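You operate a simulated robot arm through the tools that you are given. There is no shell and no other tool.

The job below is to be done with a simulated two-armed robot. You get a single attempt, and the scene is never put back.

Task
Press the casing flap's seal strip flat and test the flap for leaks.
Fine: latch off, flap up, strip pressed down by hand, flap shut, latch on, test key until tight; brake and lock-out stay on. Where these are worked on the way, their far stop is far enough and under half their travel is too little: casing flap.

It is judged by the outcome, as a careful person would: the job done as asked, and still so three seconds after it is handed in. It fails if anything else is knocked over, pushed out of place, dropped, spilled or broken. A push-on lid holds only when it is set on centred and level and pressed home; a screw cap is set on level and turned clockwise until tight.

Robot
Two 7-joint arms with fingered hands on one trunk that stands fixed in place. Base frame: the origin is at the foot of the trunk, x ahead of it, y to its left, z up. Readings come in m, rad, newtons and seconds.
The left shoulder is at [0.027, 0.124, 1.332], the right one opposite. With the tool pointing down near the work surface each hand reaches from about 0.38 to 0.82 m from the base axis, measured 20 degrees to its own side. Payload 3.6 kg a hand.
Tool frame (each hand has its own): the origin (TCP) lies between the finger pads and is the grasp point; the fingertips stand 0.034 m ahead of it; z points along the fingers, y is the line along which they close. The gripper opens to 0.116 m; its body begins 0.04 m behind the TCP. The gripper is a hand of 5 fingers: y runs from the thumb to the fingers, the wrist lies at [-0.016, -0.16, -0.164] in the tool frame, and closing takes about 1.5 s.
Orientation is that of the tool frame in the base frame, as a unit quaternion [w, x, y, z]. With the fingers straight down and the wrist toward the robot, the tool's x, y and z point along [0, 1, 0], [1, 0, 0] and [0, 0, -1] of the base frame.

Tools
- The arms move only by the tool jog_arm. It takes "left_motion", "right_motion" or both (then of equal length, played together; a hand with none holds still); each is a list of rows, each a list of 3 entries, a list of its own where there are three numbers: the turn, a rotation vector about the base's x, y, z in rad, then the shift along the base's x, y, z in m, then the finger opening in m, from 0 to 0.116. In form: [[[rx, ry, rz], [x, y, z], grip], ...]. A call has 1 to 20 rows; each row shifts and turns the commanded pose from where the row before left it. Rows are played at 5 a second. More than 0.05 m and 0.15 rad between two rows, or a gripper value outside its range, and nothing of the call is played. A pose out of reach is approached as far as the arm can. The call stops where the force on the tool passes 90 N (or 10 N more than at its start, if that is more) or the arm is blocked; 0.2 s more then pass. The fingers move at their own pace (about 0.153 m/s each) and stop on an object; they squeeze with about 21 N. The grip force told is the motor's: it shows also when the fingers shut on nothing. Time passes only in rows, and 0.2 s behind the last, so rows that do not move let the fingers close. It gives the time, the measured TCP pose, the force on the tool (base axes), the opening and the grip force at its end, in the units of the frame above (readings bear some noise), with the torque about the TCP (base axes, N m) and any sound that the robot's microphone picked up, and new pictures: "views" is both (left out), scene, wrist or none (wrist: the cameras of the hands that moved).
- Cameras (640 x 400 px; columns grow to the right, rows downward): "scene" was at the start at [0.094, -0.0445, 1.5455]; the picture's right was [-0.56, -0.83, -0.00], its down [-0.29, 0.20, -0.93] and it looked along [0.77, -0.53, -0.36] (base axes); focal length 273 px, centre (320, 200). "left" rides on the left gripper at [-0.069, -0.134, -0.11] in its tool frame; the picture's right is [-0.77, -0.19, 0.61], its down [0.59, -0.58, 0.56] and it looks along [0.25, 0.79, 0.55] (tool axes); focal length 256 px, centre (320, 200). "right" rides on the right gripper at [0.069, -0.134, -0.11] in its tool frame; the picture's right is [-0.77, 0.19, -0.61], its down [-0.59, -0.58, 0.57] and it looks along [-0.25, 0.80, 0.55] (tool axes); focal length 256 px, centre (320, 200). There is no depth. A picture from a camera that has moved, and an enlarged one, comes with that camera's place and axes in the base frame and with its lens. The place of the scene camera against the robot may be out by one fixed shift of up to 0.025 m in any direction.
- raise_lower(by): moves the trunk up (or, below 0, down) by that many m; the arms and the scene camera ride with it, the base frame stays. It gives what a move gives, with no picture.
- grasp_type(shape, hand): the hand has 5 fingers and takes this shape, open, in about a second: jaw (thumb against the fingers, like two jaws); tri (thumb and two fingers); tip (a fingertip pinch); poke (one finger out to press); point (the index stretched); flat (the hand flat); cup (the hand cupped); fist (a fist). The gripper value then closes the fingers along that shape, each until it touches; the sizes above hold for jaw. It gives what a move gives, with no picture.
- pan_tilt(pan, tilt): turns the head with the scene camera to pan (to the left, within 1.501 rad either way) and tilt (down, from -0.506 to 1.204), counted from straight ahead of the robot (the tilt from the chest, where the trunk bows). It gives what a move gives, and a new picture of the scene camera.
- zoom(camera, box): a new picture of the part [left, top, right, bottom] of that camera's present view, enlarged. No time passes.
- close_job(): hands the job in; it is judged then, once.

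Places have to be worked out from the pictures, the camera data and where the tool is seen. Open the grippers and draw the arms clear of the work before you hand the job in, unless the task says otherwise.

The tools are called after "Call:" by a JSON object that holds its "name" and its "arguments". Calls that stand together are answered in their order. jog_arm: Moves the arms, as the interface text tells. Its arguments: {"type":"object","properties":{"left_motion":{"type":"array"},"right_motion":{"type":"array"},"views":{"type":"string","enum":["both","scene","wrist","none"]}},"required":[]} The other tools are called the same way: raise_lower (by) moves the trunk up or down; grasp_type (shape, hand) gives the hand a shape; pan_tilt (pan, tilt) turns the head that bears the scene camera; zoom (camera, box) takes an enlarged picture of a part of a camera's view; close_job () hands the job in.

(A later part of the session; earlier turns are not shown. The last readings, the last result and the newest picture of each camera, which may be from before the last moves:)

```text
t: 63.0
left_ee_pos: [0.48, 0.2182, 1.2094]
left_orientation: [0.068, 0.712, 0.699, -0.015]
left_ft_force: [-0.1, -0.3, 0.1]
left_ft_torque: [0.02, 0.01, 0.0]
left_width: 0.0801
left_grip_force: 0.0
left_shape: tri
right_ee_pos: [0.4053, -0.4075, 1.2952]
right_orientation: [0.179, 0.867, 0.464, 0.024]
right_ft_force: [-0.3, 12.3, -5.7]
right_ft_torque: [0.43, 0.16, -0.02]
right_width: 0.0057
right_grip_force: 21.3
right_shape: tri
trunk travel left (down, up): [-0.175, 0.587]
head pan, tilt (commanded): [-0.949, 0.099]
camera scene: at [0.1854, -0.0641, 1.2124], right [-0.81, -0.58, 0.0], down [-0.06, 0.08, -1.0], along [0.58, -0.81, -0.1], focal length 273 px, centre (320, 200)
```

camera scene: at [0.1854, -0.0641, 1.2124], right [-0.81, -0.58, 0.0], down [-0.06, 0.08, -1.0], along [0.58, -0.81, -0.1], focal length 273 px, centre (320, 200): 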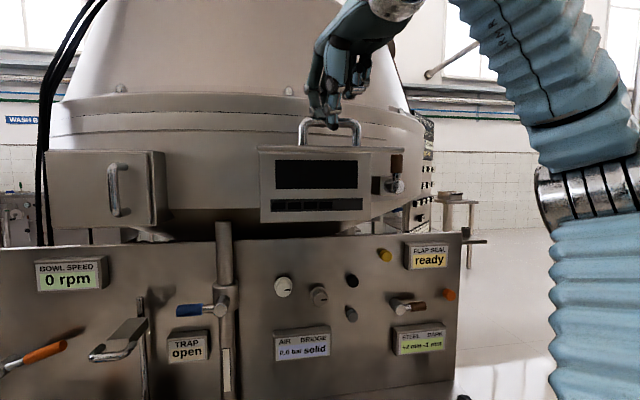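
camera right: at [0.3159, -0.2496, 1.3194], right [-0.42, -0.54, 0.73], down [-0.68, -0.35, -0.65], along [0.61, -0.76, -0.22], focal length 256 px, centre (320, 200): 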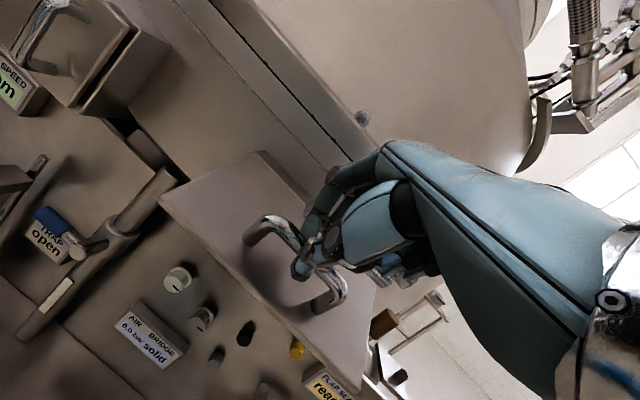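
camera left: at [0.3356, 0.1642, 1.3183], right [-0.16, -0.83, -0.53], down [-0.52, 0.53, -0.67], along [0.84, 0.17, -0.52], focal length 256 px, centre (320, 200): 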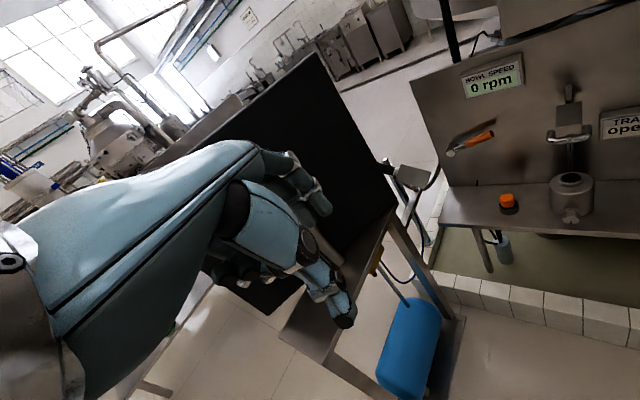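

Flap is about horizontal now with small loads. I'll go on up toward the stop.

Call:
{"name": "jog_arm", "arguments": {"right_motion": [[[0, 0, 0], [0.002, -0.004, 0.014], 0.0], [[0, 0, 0], [0.004, -0.005, 0.014], 0.0]], "views": "scene"}}

Call:
{"name": "zoom", "arguments": {"camera": "scene", "box": [240, 100, 432, 220]}}

```text
t: 63.6
left_ee_pos: [0.4804, 0.2181, 1.2101]
left_orientation: [0.069, 0.712, 0.699, -0.015]
left_ft_force: [-0.5, -0.3, -0.9]
left_ft_torque: [0.0, 0.03, -0.02]
left_width: 0.08
left_grip_force: 0.1
left_shape: tri
right_ee_pos: [0.4132, -0.4147, 1.3245]
right_orientation: [0.181, 0.867, 0.464, 0.023]
right_ft_force: [3.1, 13.0, -4.1]
right_ft_torque: [0.48, 0.03, -0.01]
right_width: 0.0061
right_grip_force: 20.9
right_shape: tri
trunk travel left (down, up): [-0.175, 0.587]
head pan, tilt (commanded): [-0.949, 0.099]
camera scene: at [0.1857, -0.0634, 1.2125], right [-0.81, -0.58, 0.0], down [-0.06, 0.08, -1.0], along [0.58, -0.81, -0.1], focal length 273 px, centre (320, 200)
```

scene: 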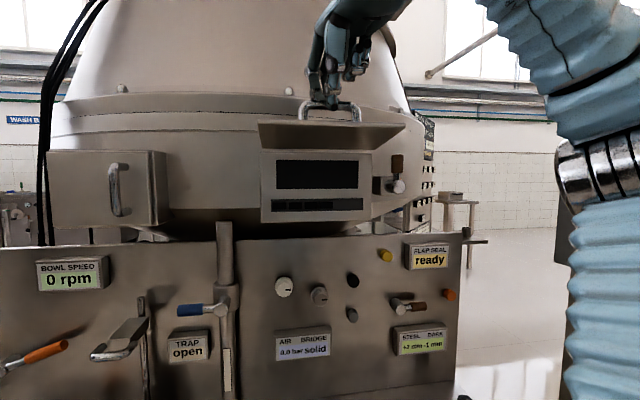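

```text
3.33 times, centred on (336, 160) of scene
camera zoom: at [0.1857, -0.0634, 1.2125], right [-0.81, -0.58, 0.0], down [-0.06, 0.08, -1.0], along [0.58, -0.81, -0.1], focal length 910 px, centre (267, 333)
```

zoom: 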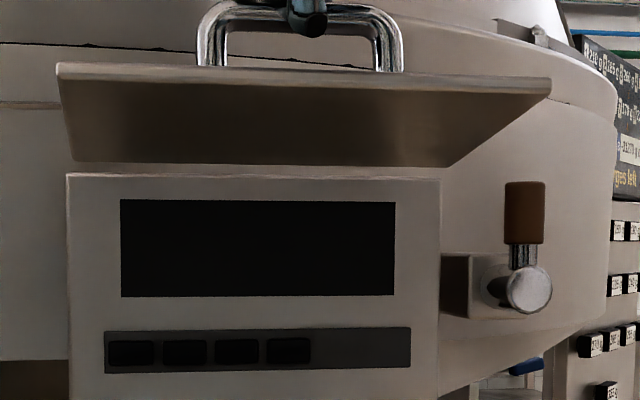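

The flap is past horizontal (about 103°). I'll keep following the arc, now inward and up, looking for the stop.

Call:
{"name": "jog_arm", "arguments": {"right_motion": [[[0, 0, 0], [0.007, -0.008, 0.014], 0.0], [[0, 0, 0], [0.008, -0.009, 0.013], 0.0]], "views": "scene"}}

Call:
{"name": "zoom", "arguments": {"camera": "scene", "box": [240, 70, 432, 190]}}

```text
t: 64.2
left_ee_pos: [0.4799, 0.213, 1.2108]
left_orientation: [0.069, 0.712, 0.698, -0.015]
left_ft_force: [0.2, 0.2, -0.1]
left_ft_torque: [-0.01, 0.03, 0.0]
left_width: 0.08
left_grip_force: 0.1
left_shape: tri
right_ee_pos: [0.4289, -0.4381, 1.348]
right_orientation: [0.18, 0.868, 0.463, 0.023]
right_ft_force: [0.2, 0.3, 0.2]
right_ft_torque: [-0.01, 0.04, 0.0]
right_width: 0.0043
right_grip_force: 20.7
right_shape: tri
trunk travel left (down, up): [-0.175, 0.587]
head pan, tilt (commanded): [-0.949, 0.099]
camera scene: at [0.1856, -0.0674, 1.2121], right [-0.82, -0.58, 0.0], down [-0.06, 0.08, -0.99], along [0.58, -0.81, -0.1], focal length 273 px, centre (320, 200)
```

scene: 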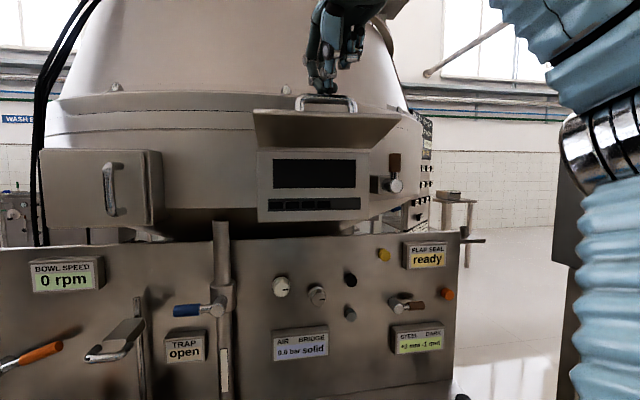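

```text
3.33 times, centred on (336, 130) of scene
camera zoom: at [0.1856, -0.0674, 1.2121], right [-0.82, -0.58, 0.0], down [-0.06, 0.08, -0.99], along [0.58, -0.81, -0.1], focal length 910 px, centre (267, 433)
```

zoom: 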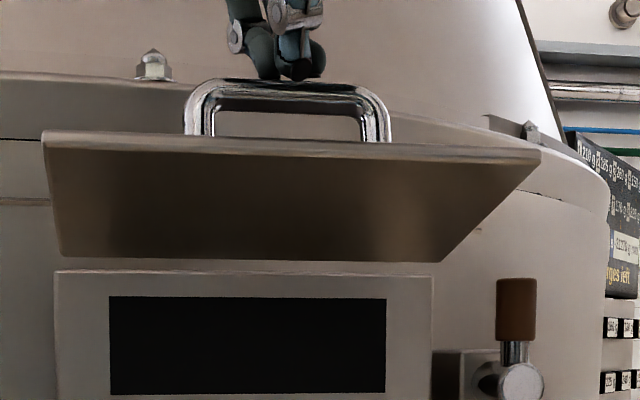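

The grip slipped off the top of the bar, but the flap is staying up at about 109° by itself. I'll back the right hand away and confirm the flap holds.

Call:
{"name": "jog_arm", "arguments": {"right_motion": [[[0, 0, 0], [-0.015, 0.015, 0.02], 0.0], [[0, 0, 0], [-0.03, 0.03, 0.0], 0.02], [[0, 0, 0], [-0.03, 0.03, 0.0], 0.04], [[0, 0, 0], [0, 0, 0], 0.04], [[0, 0, 0], [0, 0, 0], 0.04], [[0, 0, 0], [0, 0, 0], 0.04]], "views": "both"}}

Call:
{"name": "zoom", "arguments": {"camera": "scene", "box": [240, 100, 432, 220]}}

```text
t: 65.6
left_ee_pos: [0.4801, 0.2154, 1.2109]
left_orientation: [0.068, 0.713, 0.698, -0.014]
left_ft_force: [0.1, 0.0, -0.4]
left_ft_torque: [0.01, 0.01, -0.04]
left_width: 0.0801
left_grip_force: 0.0
left_shape: tri
right_ee_pos: [0.3534, -0.3592, 1.3698]
right_orientation: [0.179, 0.867, 0.465, 0.024]
right_ft_force: [0.1, 0.3, 0.0]
right_ft_torque: [0.0, 0.01, 0.0]
right_width: 0.04
right_grip_force: 0.0
right_shape: tri
trunk travel left (down, up): [-0.175, 0.587]
head pan, tilt (commanded): [-0.949, 0.099]
camera scene: at [0.1848, -0.0658, 1.2124], right [-0.81, -0.58, 0.0], down [-0.06, 0.08, -0.99], along [0.58, -0.81, -0.1], focal length 273 px, centre (320, 200)
camera right: at [0.263, -0.2031, 1.4183], right [-0.42, -0.54, 0.73], down [-0.68, -0.35, -0.65], along [0.61, -0.76, -0.22], focal length 256 px, centre (320, 200)
```

scene: 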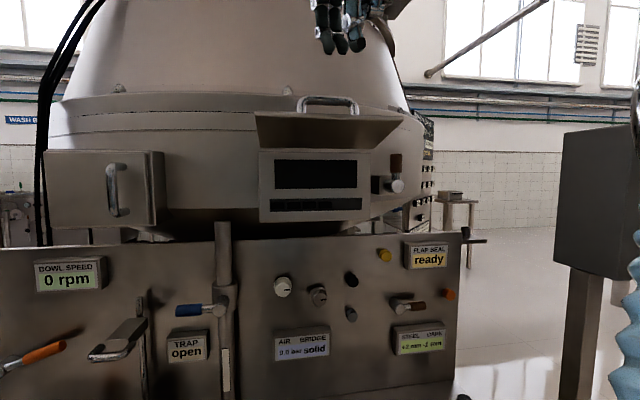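
right: 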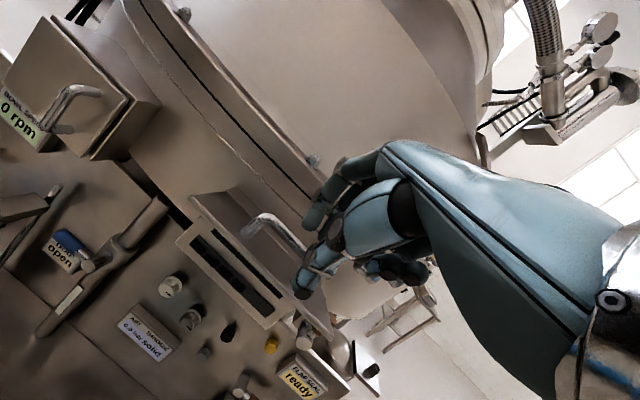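

```text
3.33 times, centred on (336, 160) of scene
camera zoom: at [0.1848, -0.0658, 1.2124], right [-0.81, -0.58, 0.0], down [-0.06, 0.08, -0.99], along [0.58, -0.81, -0.1], focal length 910 px, centre (267, 333)
```

zoom: 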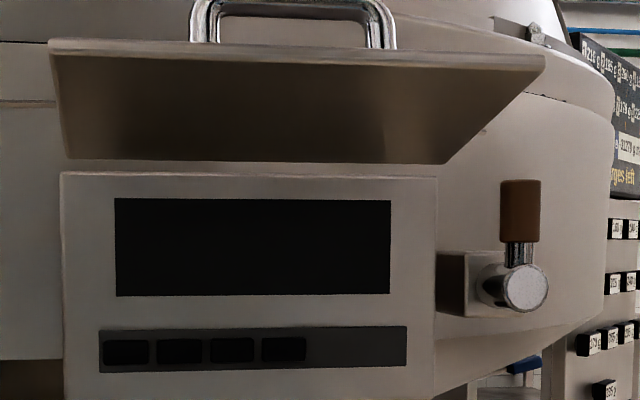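

The flap holds open on its own. Now I'll move the right hand to the right and down, away from the flap's edge, and prepare the poke shape for pressing the strip blocks.

Call:
{"name": "jog_arm", "arguments": {"right_motion": [[[0, 0, 0], [-0.031, -0.023, 0.0], 0.04], [[0, 0, 0], [-0.031, -0.023, 0.0], 0.04], [[0, 0, 0], [-0.031, -0.023, 0.0], 0.04], [[0, 0, 0], [-0.031, -0.023, 0.0], 0.04], [[-0.0589, -0.08, 0.0113], [0, 0, -0.03], 0.04], [[-0.0589, -0.08, 0.0113], [0, 0, -0.03], 0.04], [[-0.0589, -0.08, 0.0113], [0, 0, -0.03], 0.04], [[-0.0589, -0.08, 0.0113], [0, 0, -0.03], 0.04]], "views": "both"}}

Call:
{"name": "grasp_type", "arguments": {"shape": "poke", "hand": "right"}}

```text
t: 67.4
left_ee_pos: [0.4782, 0.2157, 1.2113]
left_orientation: [0.07, 0.713, 0.698, -0.014]
left_ft_force: [0.3, -0.4, 0.4]
left_ft_torque: [-0.01, -0.02, -0.02]
left_width: 0.08
left_grip_force: 0.1
left_shape: tri
right_ee_pos: [0.2262, -0.4528, 1.2506]
right_orientation: [0.351, 0.814, 0.449, 0.112]
right_ft_force: [0.9, 0.3, 0.1]
right_ft_torque: [-0.01, -0.04, 0.03]
right_width: 0.04
right_grip_force: 0.1
right_shape: tri
trunk travel left (down, up): [-0.175, 0.587]
head pan, tilt (commanded): [-0.949, 0.099]
camera scene: at [0.1846, -0.0664, 1.2124], right [-0.81, -0.58, 0.0], down [-0.06, 0.08, -0.99], along [0.58, -0.81, -0.1], focal length 273 px, centre (320, 200)
camera right: at [0.1237, -0.2975, 1.2309], right [-0.62, -0.4, 0.67], down [-0.43, -0.54, -0.72], along [0.65, -0.74, 0.16], focal length 256 px, centre (320, 200)
```

scene: 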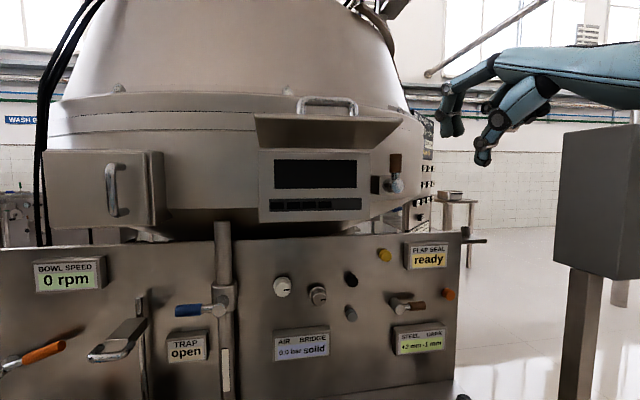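
right: 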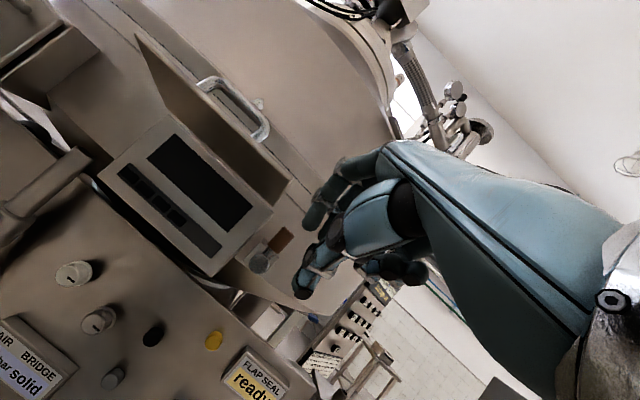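

```text
t: 68.3
left_ee_pos: [0.4797, 0.2151, 1.2113]
left_orientation: [0.069, 0.712, 0.698, -0.014]
left_ft_force: [-0.2, 0.1, -1.1]
left_ft_torque: [-0.02, 0.01, 0.01]
left_width: 0.0803
left_grip_force: 0.0
left_shape: tri
right_ee_pos: [0.2257, -0.4512, 1.2511]
right_orientation: [0.35, 0.815, 0.448, 0.11]
right_ft_force: [0.0, 0.0, -0.3]
right_ft_torque: [-0.01, 0.04, 0.0]
right_width: 0.0001
right_grip_force: 0.1
right_shape: poke
trunk travel left (down, up): [-0.175, 0.587]
head pan, tilt (commanded): [-0.949, 0.099]
```

Zooming on the strip from the wrist camera to refine its position and see which blocks stand proud.

Call:
{"name": "zoom", "arguments": {"camera": "right", "box": [90, 120, 282, 240]}}

Call:
{"name": "zoom", "arguments": {"camera": "scene", "box": [250, 140, 378, 220]}}

```text
3.33 times, centred on (186, 180) of right
camera zoom: at [0.1236, -0.2972, 1.2318], right [-0.62, -0.4, 0.67], down [-0.43, -0.54, -0.72], along [0.65, -0.74, 0.16], focal length 853 px, centre (767, 267)
```

zoom: 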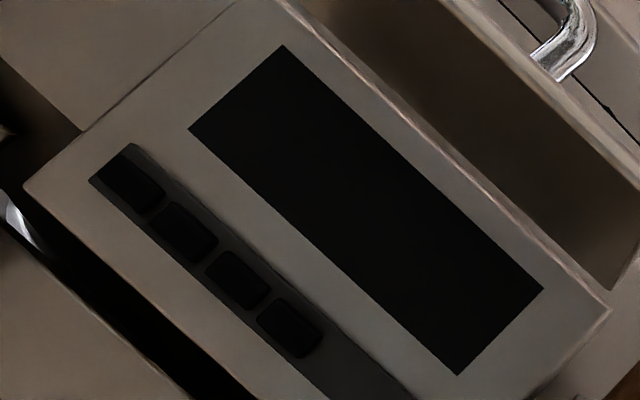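

```text
5.00 times, centred on (314, 180) of scene
camera zoom: at [0.1848, -0.0659, 1.2124], right [-0.81, -0.58, 0.0], down [-0.06, 0.08, -0.99], along [0.58, -0.81, -0.1], focal length 1364 px, centre (350, 300)
```

zoom: 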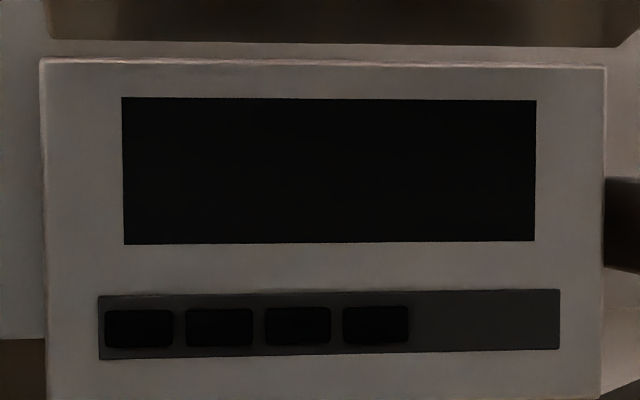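

The four raised blocks sit at about D=0.708 along the panel normal, z=1.132. I'll lower the trunk 0.08 m for a flatter finger angle and bring the fingertip in front of the strip.

Call:
{"name": "raise_lower", "arguments": {"by": -0.08}}

Call:
{"name": "jog_arm", "arguments": {"right_motion": [[[-0.0589, -0.08, 0.0113], [0.02, -0.005, -0.005], 0], [[-0.0589, -0.08, 0.0113], [0.02, -0.005, -0.005], 0], [[-0.0589, -0.08, 0.0113], [0.02, -0.005, 0.0], 0]], "views": "both"}}

```text
t: 69.4
left_ee_pos: [0.4778, 0.2136, 1.1322]
left_orientation: [0.068, 0.712, 0.699, -0.015]
left_ft_force: [0.6, -0.6, 1.1]
left_ft_torque: [-0.01, -0.03, 0.02]
left_width: 0.0803
left_grip_force: 0.1
left_shape: tri
right_ee_pos: [0.2272, -0.4521, 1.169]
right_orientation: [0.351, 0.815, 0.447, 0.111]
right_ft_force: [0.0, 0.2, -0.6]
right_ft_torque: [0.01, -0.01, 0.02]
right_width: 0.0
right_grip_force: 0.1
right_shape: poke
trunk travel left (down, up): [-0.095, 0.667]
head pan, tilt (commanded): [-0.949, 0.099]
```

```text
t: 70.2
left_ee_pos: [0.4783, 0.2145, 1.1317]
left_orientation: [0.068, 0.712, 0.699, -0.013]
left_ft_force: [-0.2, 1.2, 0.5]
left_ft_torque: [0.01, -0.03, 0.01]
left_width: 0.0802
left_grip_force: 0.1
left_shape: tri
right_ee_pos: [0.2887, -0.459, 1.1771]
right_orientation: [0.47, 0.754, 0.425, 0.173]
right_ft_force: [0.2, -0.4, 0.3]
right_ft_torque: [0.0, 0.0, 0.0]
right_width: 0.0
right_grip_force: 0.0
right_shape: poke
right hand out of reach, approached as far as the arm can: row 3
trunk travel left (down, up): [-0.095, 0.667]
head pan, tilt (commanded): [-0.949, 0.099]
camera scene: at [0.2298, -0.0657, 1.1265], right [-0.81, -0.58, 0.0], down [-0.06, 0.08, -0.99], along [0.58, -0.81, -0.1], focal length 273 px, centre (320, 200)
camera right: at [0.191, -0.3141, 1.1069], right [-0.76, -0.31, 0.57], down [-0.24, -0.68, -0.69], along [0.6, -0.67, 0.44], focal length 256 px, centre (320, 200)
```

scene: 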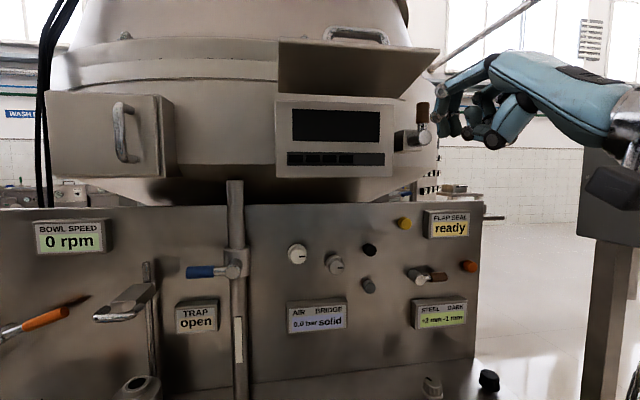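
right: 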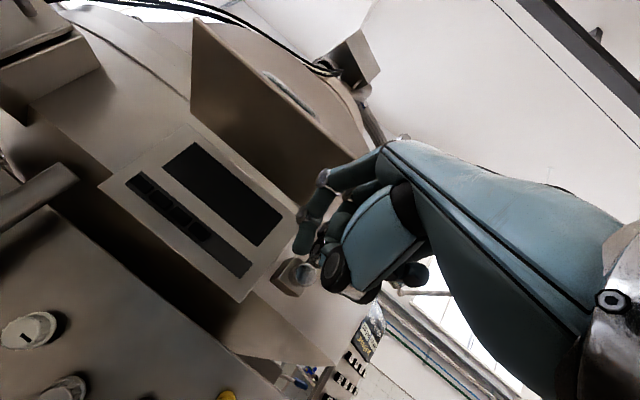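

Tilt is 60° and at the limit. I'll ease it to about 52° and move the fingertip to just in front of the rightmost raised block.

Call:
{"name": "jog_arm", "arguments": {"right_motion": [[[0.0405, 0.0563, -0.0097], [0.035, -0.0043, -0.0057], 0], [[0.0405, 0.0563, -0.0097], [0.0385, -0.0043, -0.0057], 0], [[0, 0, 0], [0.0385, -0.0043, -0.0057], 0], [[0, 0, 0], [0.0385, -0.0043, -0.0057], 0]], "views": "both"}}

Call:
{"name": "zoom", "arguments": {"camera": "scene", "box": [250, 90, 410, 190]}}

Call:
{"name": "zoom", "arguments": {"camera": "right", "box": [180, 120, 404, 260]}}

```text
t: 71.2
left_ee_pos: [0.4783, 0.2146, 1.1315]
left_orientation: [0.068, 0.712, 0.698, -0.015]
left_ft_force: [0.2, 0.2, 1.4]
left_ft_torque: [0.02, -0.01, -0.02]
left_width: 0.08
left_grip_force: 0.0
left_shape: tri
right_ee_pos: [0.4398, -0.4764, 1.1542]
right_orientation: [0.415, 0.785, 0.437, 0.144]
right_ft_force: [-0.4, 0.0, 0.2]
right_ft_torque: [0.0, 0.01, 0.0]
right_width: 0.0
right_grip_force: 0.1
right_shape: poke
trunk travel left (down, up): [-0.095, 0.667]
head pan, tilt (commanded): [-0.949, 0.099]
camera scene: at [0.2301, -0.0656, 1.1264], right [-0.81, -0.58, 0.0], down [-0.06, 0.08, -0.99], along [0.58, -0.81, -0.1], focal length 273 px, centre (320, 200)
camera right: at [0.3389, -0.3257, 1.1075], right [-0.7, -0.35, 0.63], down [-0.33, -0.61, -0.71], along [0.63, -0.71, 0.31], focal length 256 px, centre (320, 200)
```

scene: 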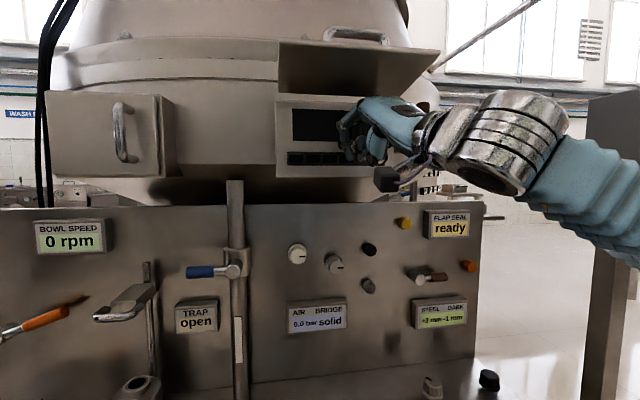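
right: 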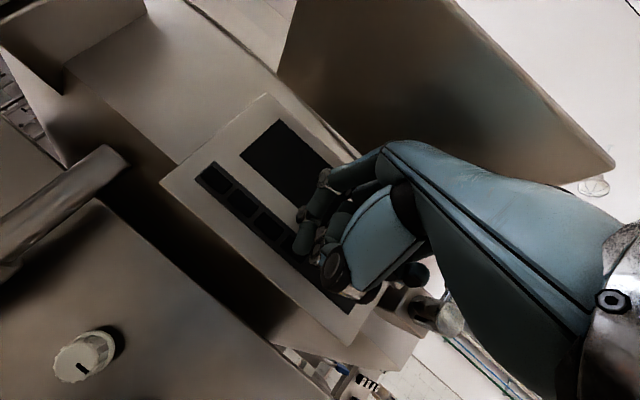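

```text
4.00 times, centred on (330, 140) of scene
camera zoom: at [0.2301, -0.0656, 1.1264], right [-0.81, -0.58, 0.0], down [-0.06, 0.08, -0.99], along [0.58, -0.81, -0.1], focal length 1091 px, centre (280, 440)
```

zoom: 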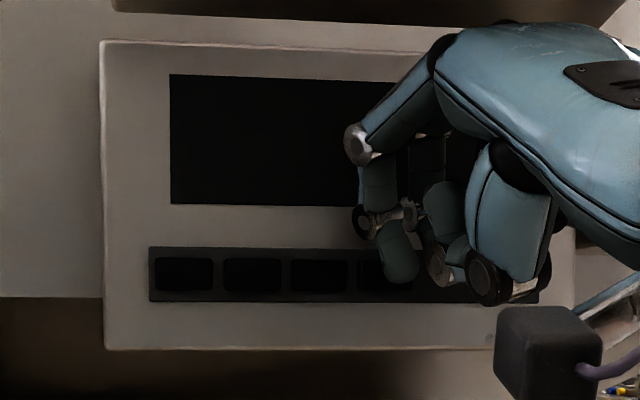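

```text
2.86 times, centred on (292, 190) of right
camera zoom: at [0.3389, -0.3257, 1.1075], right [-0.7, -0.35, 0.63], down [-0.33, -0.61, -0.71], along [0.63, -0.71, 0.31], focal length 731 px, centre (400, 229)
```

zoom: 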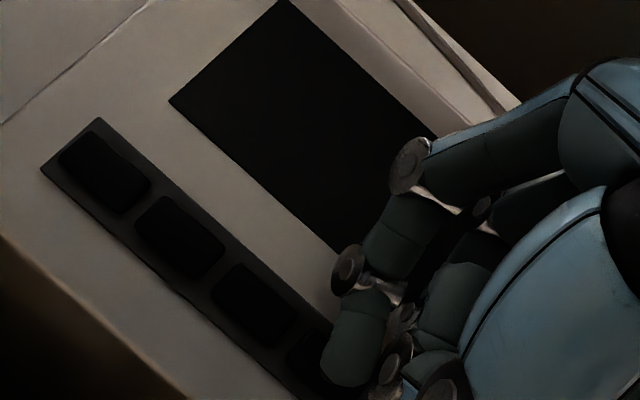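

The fingertip is lined up with the rightmost raised block (l=0.019, z=1.132). I'll push straight in along the panel normal in small steps and watch the force.

Call:
{"name": "jog_arm", "arguments": {"right_motion": [[[0, 0, 0], [0.0071, -0.007, 0], 0], [[0, 0, 0], [0.0071, -0.007, 0], 0], [[0, 0, 0], [0.0057, -0.0056, 0], 0]], "views": "none"}}

```text
t: 72.0
left_ee_pos: [0.4753, 0.2164, 1.1331]
left_orientation: [0.071, 0.712, 0.698, -0.015]
left_ft_force: [-0.2, 0.3, -0.4]
left_ft_torque: [0.01, -0.02, -0.01]
left_width: 0.08
left_grip_force: 0.1
left_shape: tri
right_ee_pos: [0.4558, -0.491, 1.1592]
right_orientation: [0.42, 0.783, 0.436, 0.145]
right_ft_force: [-13.1, 15.9, 4.5]
right_ft_torque: [-0.19, -0.15, 0.0]
right_width: 0.0
right_grip_force: 0.0
right_shape: poke
trunk travel left (down, up): [-0.095, 0.667]
head pan, tilt (commanded): [-0.949, 0.099]
```

Contact at about 20 N. I'll look at whether the block has moved in.

Call:
{"name": "jog_arm", "arguments": {"right_motion": [[[0, 0, 0], [0.002, -0.002, -0.003], 0]], "views": "both"}}

Call:
{"name": "zoom", "arguments": {"camera": "right", "box": [180, 120, 404, 260]}}

Call:
{"name": "zoom", "arguments": {"camera": "scene", "box": [250, 90, 410, 190]}}

```text
t: 72.4
left_ee_pos: [0.4748, 0.2185, 1.1326]
left_orientation: [0.071, 0.712, 0.699, -0.014]
left_ft_force: [0.5, 0.2, 0.1]
left_ft_torque: [0.03, 0.0, 0.0]
left_width: 0.0802
left_grip_force: 0.0
left_shape: tri
right_ee_pos: [0.4576, -0.4915, 1.1568]
right_orientation: [0.422, 0.782, 0.435, 0.146]
right_ft_force: [-19.0, 22.2, 9.9]
right_ft_torque: [-0.29, -0.27, -0.03]
right_width: 0.0001
right_grip_force: 0.0
right_shape: poke
trunk travel left (down, up): [-0.095, 0.667]
head pan, tilt (commanded): [-0.949, 0.099]
camera scene: at [0.2259, -0.0617, 1.1277], right [-0.81, -0.58, 0.0], down [-0.06, 0.08, -1.0], along [0.58, -0.81, -0.09], focal length 273 px, centre (320, 200)
camera right: at [0.3559, -0.342, 1.1078], right [-0.7, -0.34, 0.62], down [-0.33, -0.62, -0.71], along [0.63, -0.7, 0.32], focal length 256 px, centre (320, 200)
```

scene: 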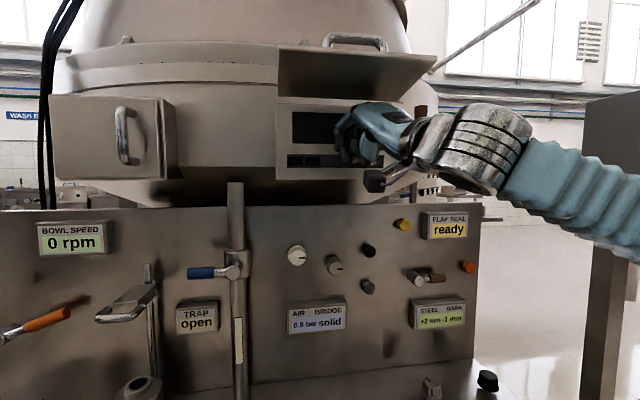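
right: 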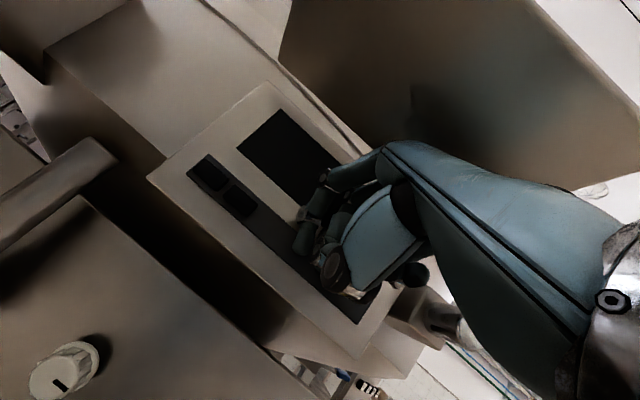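

```text
2.86 times, centred on (292, 190) of right
camera zoom: at [0.3559, -0.342, 1.1078], right [-0.7, -0.34, 0.62], down [-0.33, -0.62, -0.71], along [0.63, -0.7, 0.32], focal length 731 px, centre (400, 229)
```

zoom: 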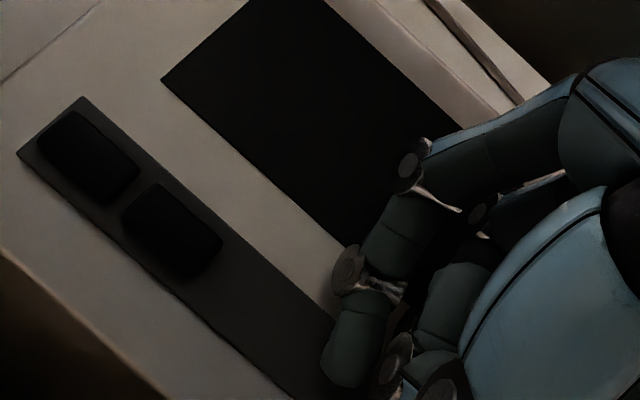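

```text
4.00 times, centred on (330, 140) of scene
camera zoom: at [0.2259, -0.0617, 1.1277], right [-0.81, -0.58, 0.0], down [-0.06, 0.08, -1.0], along [0.58, -0.81, -0.09], focal length 1091 px, centre (280, 440)
```

zoom: 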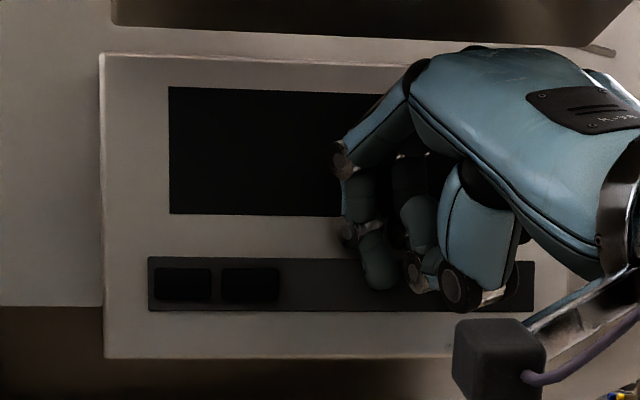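

Two more blocks have gone flat under that press; only the two leftmost remain raised. I'll back off, shift left 6 cm and press the next one.

Call:
{"name": "jog_arm", "arguments": {"right_motion": [[[0, 0, 0], [-0.016, 0.016, 0], 0], [[0, 0, 0], [0.0225, 0.0228, 0], 0], [[0, 0, 0], [0.0225, 0.0228, 0], 0]], "views": "scene"}}

Call:
{"name": "zoom", "arguments": {"camera": "scene", "box": [250, 90, 410, 190]}}

```text
t: 73.2
left_ee_pos: [0.4795, 0.2148, 1.1316]
left_orientation: [0.069, 0.711, 0.699, -0.015]
left_ft_force: [0.8, -0.8, -0.2]
left_ft_torque: [0.0, -0.03, -0.01]
left_width: 0.0802
left_grip_force: 0.0
left_shape: tri
right_ee_pos: [0.4895, -0.434, 1.1513]
right_orientation: [0.416, 0.785, 0.436, 0.143]
right_ft_force: [-0.5, 0.1, 0.8]
right_ft_torque: [0.01, 0.06, -0.01]
right_width: 0.0002
right_grip_force: 0.1
right_shape: poke
trunk travel left (down, up): [-0.095, 0.667]
head pan, tilt (commanded): [-0.949, 0.099]
camera scene: at [0.2303, -0.0653, 1.1263], right [-0.81, -0.58, 0.0], down [-0.06, 0.08, -0.99], along [0.58, -0.81, -0.1], focal length 273 px, centre (320, 200)
```

scene: 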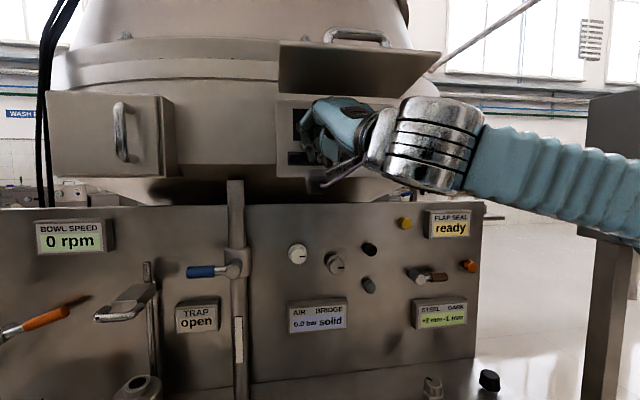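

```text
4.00 times, centred on (330, 140) of scene
camera zoom: at [0.2303, -0.0653, 1.1263], right [-0.81, -0.58, 0.0], down [-0.06, 0.08, -0.99], along [0.58, -0.81, -0.1], focal length 1091 px, centre (280, 440)
```

zoom: 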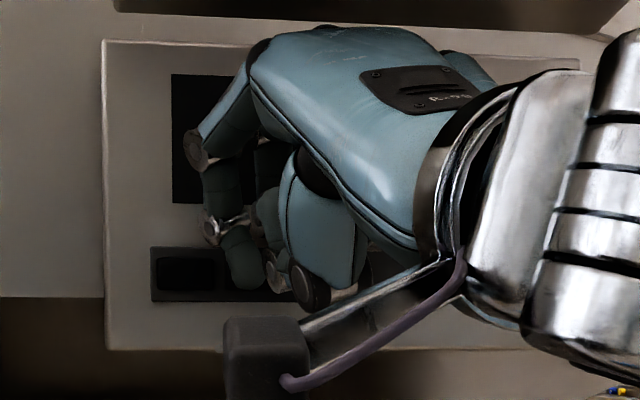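

The tip is in front of the second block (l=-0.047). I'll press in along the normal.

Call:
{"name": "jog_arm", "arguments": {"right_motion": [[[0, 0, 0], [0.0071, -0.007, 0], 0], [[0, 0, 0], [0.0071, -0.007, 0], 0], [[0, 0, 0], [0.005, -0.005, -0.001], 0]], "views": "both"}}

Call:
{"name": "zoom", "arguments": {"camera": "scene", "box": [250, 90, 410, 190]}}

Call:
{"name": "zoom", "arguments": {"camera": "right", "box": [180, 120, 404, 260]}}

```text
t: 74.0
left_ee_pos: [0.4736, 0.2198, 1.1324]
left_orientation: [0.072, 0.712, 0.698, -0.015]
left_ft_force: [0.2, 0.7, -0.3]
left_ft_torque: [0.01, -0.01, -0.01]
left_width: 0.0801
left_grip_force: 0.1
left_shape: tri
right_ee_pos: [0.5041, -0.4461, 1.1576]
right_orientation: [0.421, 0.781, 0.438, 0.146]
right_ft_force: [-25.9, 29.1, 4.6]
right_ft_torque: [0.04, -0.01, 0.16]
right_width: 0.0
right_grip_force: 0.1
right_shape: poke
trunk travel left (down, up): [-0.095, 0.667]
head pan, tilt (commanded): [-0.949, 0.099]
camera scene: at [0.225, -0.0596, 1.1281], right [-0.81, -0.58, 0.0], down [-0.05, 0.08, -1.0], along [0.58, -0.81, -0.09], focal length 273 px, centre (320, 200)
camera right: at [0.4026, -0.2966, 1.1081], right [-0.7, -0.34, 0.62], down [-0.33, -0.62, -0.71], along [0.63, -0.7, 0.33], focal length 256 px, centre (320, 200)
```

scene: 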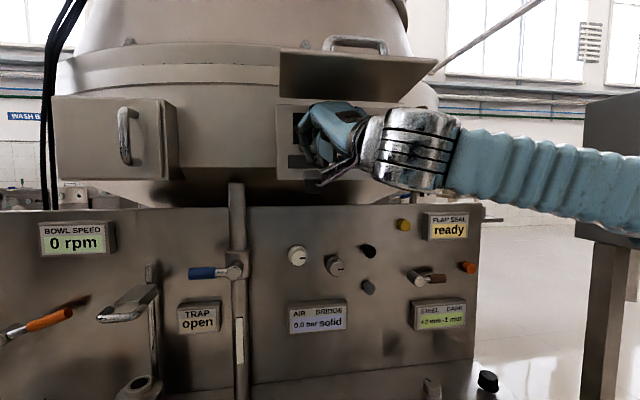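
right: 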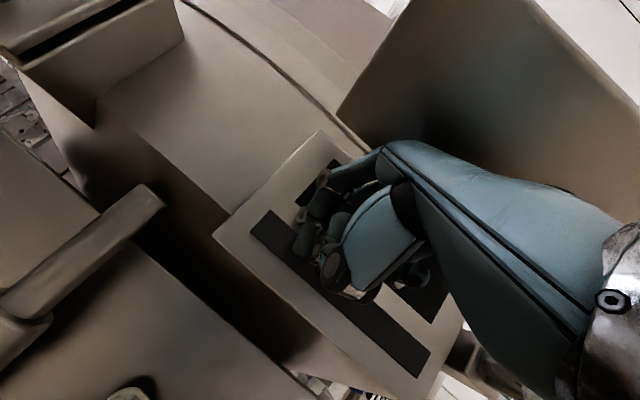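

```text
4.00 times, centred on (330, 140) of scene
camera zoom: at [0.225, -0.0596, 1.1281], right [-0.81, -0.58, 0.0], down [-0.05, 0.08, -1.0], along [0.58, -0.81, -0.09], focal length 1091 px, centre (280, 440)
```

zoom: 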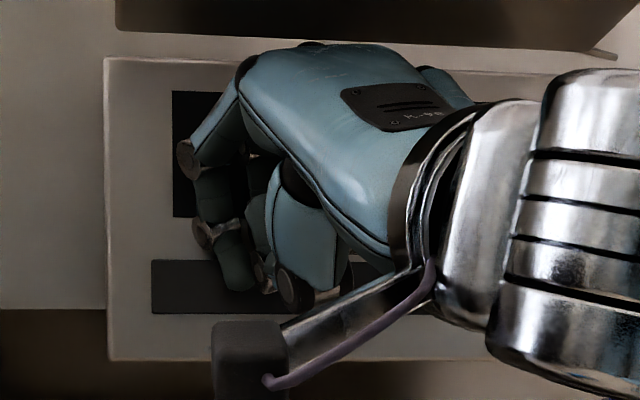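

```text
2.86 times, centred on (292, 190) of right
camera zoom: at [0.4026, -0.2966, 1.1081], right [-0.7, -0.34, 0.62], down [-0.33, -0.62, -0.71], along [0.63, -0.7, 0.33], focal length 731 px, centre (400, 229)
```

zoom: 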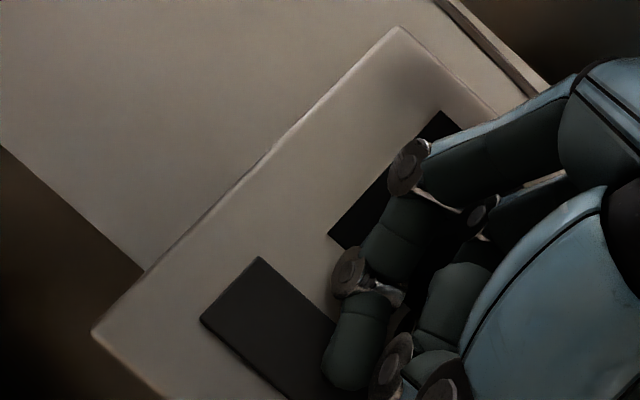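

The strip now looks flat all along. I'll back the finger off and check the whole strip and the display.

Call:
{"name": "jog_arm", "arguments": {"right_motion": [[[0, 0, 0], [-0.02, 0.02, 0], 0], [[0, 0, 0], [-0.035, 0.03, 0], 0], [[0, 0, 0], [-0.045, -0.01, 0.0], 0], [[0, 0, 0], [-0.045, -0.02, 0.0], 0], [[0, 0, 0], [-0.04, -0.02, 0.0], 0]], "views": "both"}}

Call:
{"name": "zoom", "arguments": {"camera": "scene", "box": [250, 90, 410, 190]}}

Call:
{"name": "zoom", "arguments": {"camera": "scene", "box": [340, 190, 500, 290]}}

```text
t: 75.2
left_ee_pos: [0.4783, 0.214, 1.1337]
left_orientation: [0.069, 0.712, 0.699, -0.013]
left_ft_force: [0.0, 0.8, 0.4]
left_ft_torque: [0.0, -0.01, -0.02]
left_width: 0.0799
left_grip_force: 0.1
left_shape: tri
right_ee_pos: [0.3279, -0.4555, 1.1503]
right_orientation: [0.415, 0.785, 0.437, 0.142]
right_ft_force: [0.0, 0.2, 0.0]
right_ft_torque: [0.01, 0.01, -0.02]
right_width: 0.0002
right_grip_force: 0.0
right_shape: poke
trunk travel left (down, up): [-0.095, 0.667]
head pan, tilt (commanded): [-0.949, 0.099]
camera scene: at [0.2297, -0.0659, 1.1264], right [-0.81, -0.58, 0.0], down [-0.06, 0.08, -0.99], along [0.58, -0.81, -0.1], focal length 273 px, centre (320, 200)
camera right: at [0.2253, -0.3051, 1.1028], right [-0.7, -0.35, 0.63], down [-0.34, -0.62, -0.71], along [0.63, -0.71, 0.31], focal length 256 px, centre (320, 200)
```

scene: 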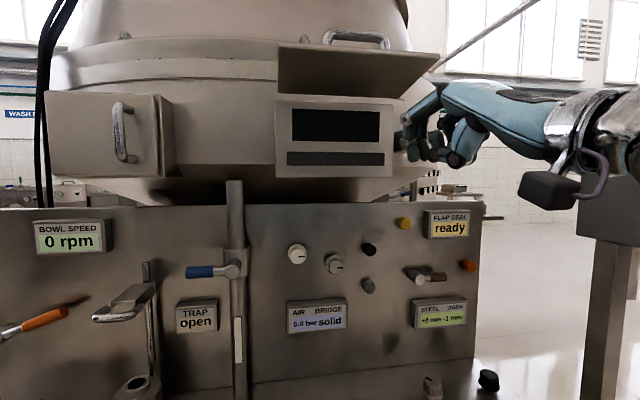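
right: 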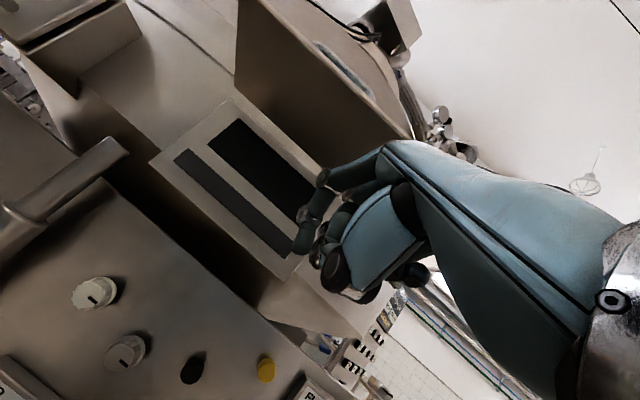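

```text
4.00 times, centred on (330, 140) of scene
camera zoom: at [0.2297, -0.0659, 1.1264], right [-0.81, -0.58, 0.0], down [-0.06, 0.08, -0.99], along [0.58, -0.81, -0.1], focal length 1091 px, centre (280, 440)
```

zoom: 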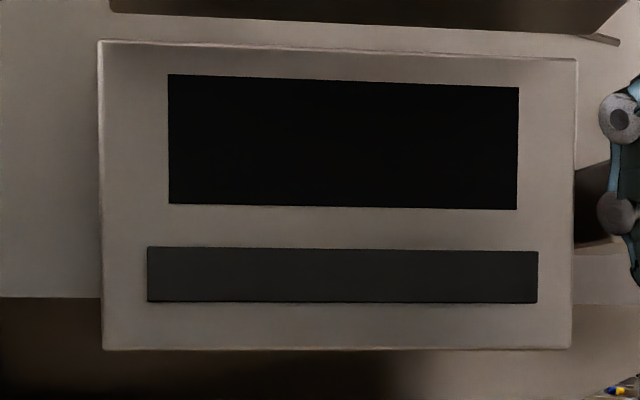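

```text
4.00 times, centred on (420, 240) of scene
camera zoom: at [0.2297, -0.0659, 1.1264], right [-0.81, -0.58, 0.0], down [-0.06, 0.08, -0.99], along [0.58, -0.81, -0.1], focal length 1091 px, centre (-80, 40)
```

zoom: 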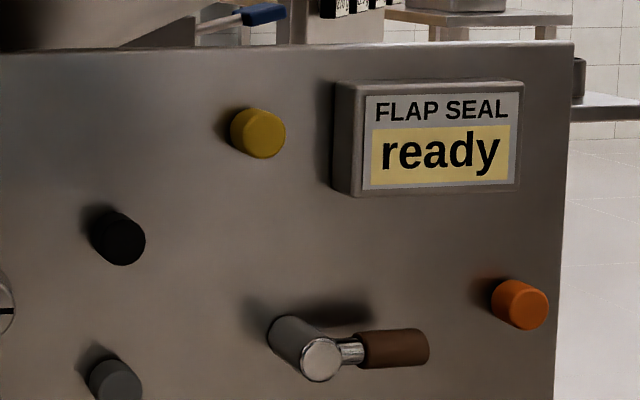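

The strip is flat end to end and the display still says "ready". Next I close the flap: I'll raise the trunk a bit, draw the right hand back and up, then come over the flap from above to push it down.

Call:
{"name": "raise_lower", "arguments": {"by": 0.08}}

Call:
{"name": "jog_arm", "arguments": {"right_motion": [[[0, 0, 0], [-0.035, 0.03, 0.0], 0], [[0, 0, 0], [-0.03, 0.025, 0.02], 0], [[0.0589, 0.08, -0.0113], [0, 0, 0.035], 0], [[0.0589, 0.08, -0.0113], [0, 0, 0.035], 0], [[0.0589, 0.08, -0.0113], [0, 0, 0.035], 0], [[0.0589, 0.08, -0.0113], [0, 0, 0.03], 0], [[0.0589, 0.08, -0.0113], [0.0, 0, 0.01], 0]], "views": "both"}}

```text
t: 76.4
left_ee_pos: [0.4755, 0.2137, 1.2126]
left_orientation: [0.069, 0.713, 0.698, -0.013]
left_ft_force: [-0.1, -0.1, 0.5]
left_ft_torque: [0.0, 0.0, 0.03]
left_width: 0.0803
left_grip_force: 0.0
left_shape: tri
right_ee_pos: [0.3204, -0.4556, 1.2278]
right_orientation: [0.414, 0.786, 0.436, 0.143]
right_ft_force: [-29.0, 14.9, -41.9]
right_ft_torque: [-0.29, -1.04, -0.17]
right_width: 0.0001
right_grip_force: 0.1
right_shape: poke
trunk travel left (down, up): [-0.175, 0.587]
head pan, tilt (commanded): [-0.949, 0.099]
```

```text
t: 78.0
left_ee_pos: [0.4785, 0.2138, 1.2113]
left_orientation: [0.069, 0.711, 0.699, -0.015]
left_ft_force: [0.7, -0.4, -0.5]
left_ft_torque: [-0.02, -0.03, -0.04]
left_width: 0.0802
left_grip_force: 0.1
left_shape: tri
right_ee_pos: [0.2596, -0.4007, 1.3933]
right_orientation: [0.206, 0.862, 0.463, 0.035]
right_ft_force: [-0.3, -0.6, -0.1]
right_ft_torque: [-0.01, 0.01, -0.01]
right_width: 0.0002
right_grip_force: 0.1
right_shape: poke
trunk travel left (down, up): [-0.175, 0.587]
head pan, tilt (commanded): [-0.949, 0.099]
camera scene: at [0.1851, -0.0653, 1.2123], right [-0.81, -0.58, 0.0], down [-0.06, 0.08, -0.99], along [0.58, -0.81, -0.1], focal length 273 px, centre (320, 200)
camera right: at [0.1653, -0.2434, 1.4335], right [-0.44, -0.52, 0.73], down [-0.65, -0.38, -0.66], along [0.62, -0.77, -0.17], focal length 256 px, centre (320, 200)
```

scene: 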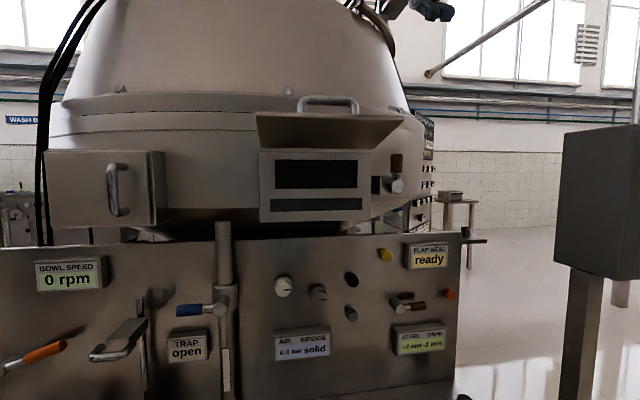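
right: 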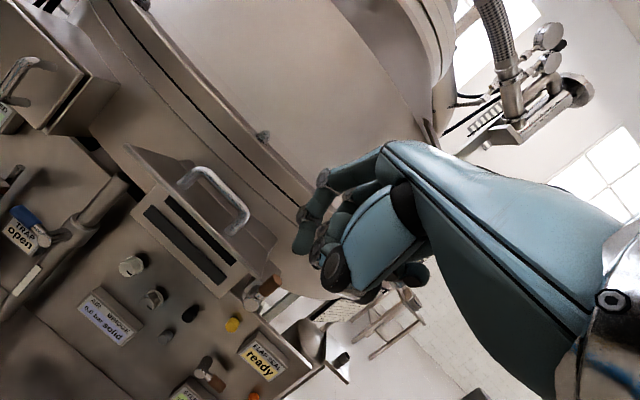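

The trunk rise briefly pressed the hand against the flap's underside (42 N, straight onto its stop); the flap looks unchanged. I'll close it in a controlled way by re-gripping the handle from above, so I switch to the three-finger shape and move above the bar at about (0.432, -0.429, 1.304).

Call:
{"name": "grasp_type", "arguments": {"shape": "tri", "hand": "right"}}

Call:
{"name": "jog_arm", "arguments": {"right_motion": [[[0, 0, 0.03], [0.04, -0.005, 0.0], 0.05], [[0, 0, 0.03], [0.04, -0.005, 0.0], 0.05], [[0, 0, 0.03], [0.04, -0.005, 0.0], 0.05], [[0, 0, 0], [0.042, -0.006, -0.003], 0.05]], "views": "both"}}

Call:
{"name": "zoom", "arguments": {"camera": "scene", "box": [240, 40, 432, 160]}}

Call:
{"name": "zoom", "arguments": {"camera": "right", "box": [180, 120, 404, 260]}}

```text
t: 78.9
left_ee_pos: [0.4773, 0.2139, 1.2119]
left_orientation: [0.068, 0.712, 0.699, -0.015]
left_ft_force: [-0.1, 0.1, -0.4]
left_ft_torque: [0.04, -0.02, -0.01]
left_width: 0.08
left_grip_force: 0.0
left_shape: tri
right_ee_pos: [0.2586, -0.4005, 1.3951]
right_orientation: [0.206, 0.862, 0.462, 0.035]
right_ft_force: [-0.5, -0.9, 0.2]
right_ft_torque: [0.01, -0.04, -0.01]
right_width: 0.1157
right_grip_force: 0.1
right_shape: tri
trunk travel left (down, up): [-0.175, 0.587]
head pan, tilt (commanded): [-0.949, 0.099]
```

```text
t: 79.9
left_ee_pos: [0.4784, 0.2141, 1.211]
left_orientation: [0.068, 0.712, 0.699, -0.015]
left_ft_force: [0.5, -0.6, -0.2]
left_ft_torque: [0.01, 0.06, -0.02]
left_width: 0.0801
left_grip_force: 0.0
left_shape: tri
right_ee_pos: [0.4228, -0.4218, 1.3909]
right_orientation: [0.204, 0.84, 0.501, 0.044]
right_ft_force: [0.4, 0.0, 0.2]
right_ft_torque: [0.02, 0.0, 0.02]
right_width: 0.0503
right_grip_force: 0.1
right_shape: tri
trunk travel left (down, up): [-0.175, 0.587]
head pan, tilt (commanded): [-0.949, 0.099]
camera scene: at [0.1858, -0.0654, 1.2122], right [-0.81, -0.58, 0.0], down [-0.06, 0.08, -0.99], along [0.58, -0.81, -0.1], focal length 273 px, centre (320, 200)
camera right: at [0.3152, -0.2735, 1.4298], right [-0.4, -0.56, 0.73], down [-0.61, -0.44, -0.66], along [0.69, -0.71, -0.16], focal length 256 px, centre (320, 200)
```

scene: 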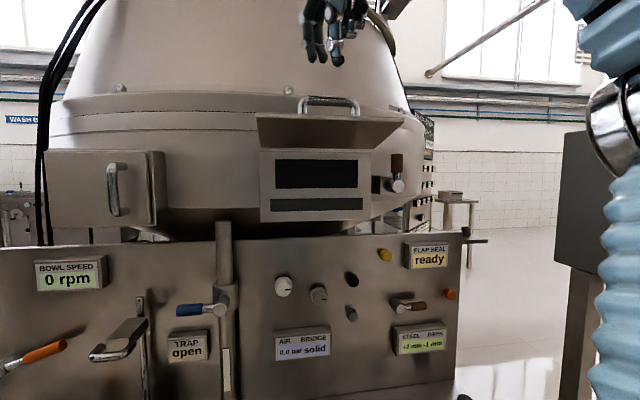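
right: 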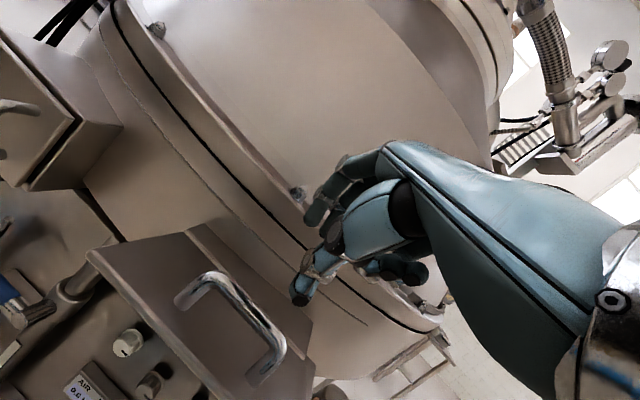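

```text
3.33 times, centred on (336, 100) of scene
camera zoom: at [0.1858, -0.0654, 1.2122], right [-0.81, -0.58, 0.0], down [-0.06, 0.08, -0.99], along [0.58, -0.81, -0.1], focal length 910 px, centre (267, 533)
```

zoom: 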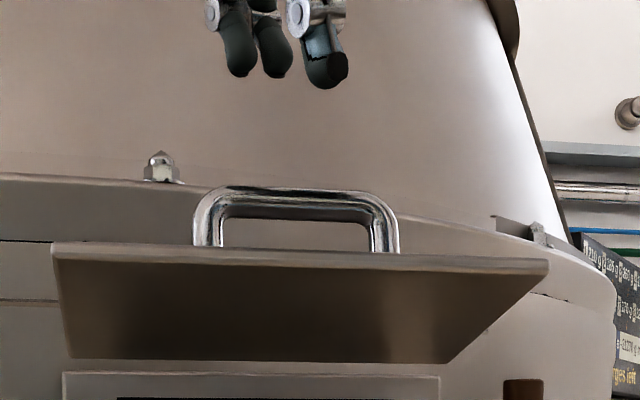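

```text
2.86 times, centred on (292, 190) of right
camera zoom: at [0.3152, -0.2735, 1.4298], right [-0.4, -0.56, 0.73], down [-0.61, -0.44, -0.66], along [0.69, -0.71, -0.16], focal length 731 px, centre (400, 229)
```

zoom: 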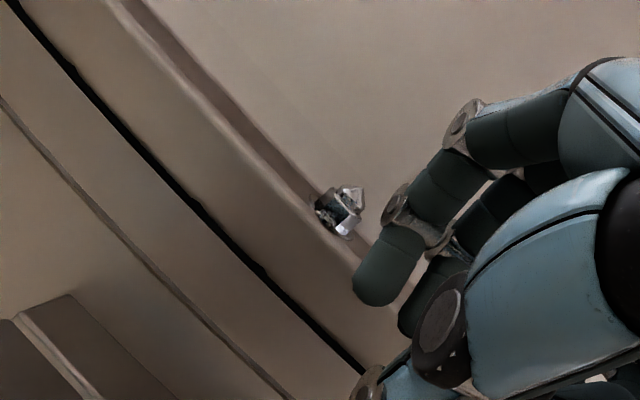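

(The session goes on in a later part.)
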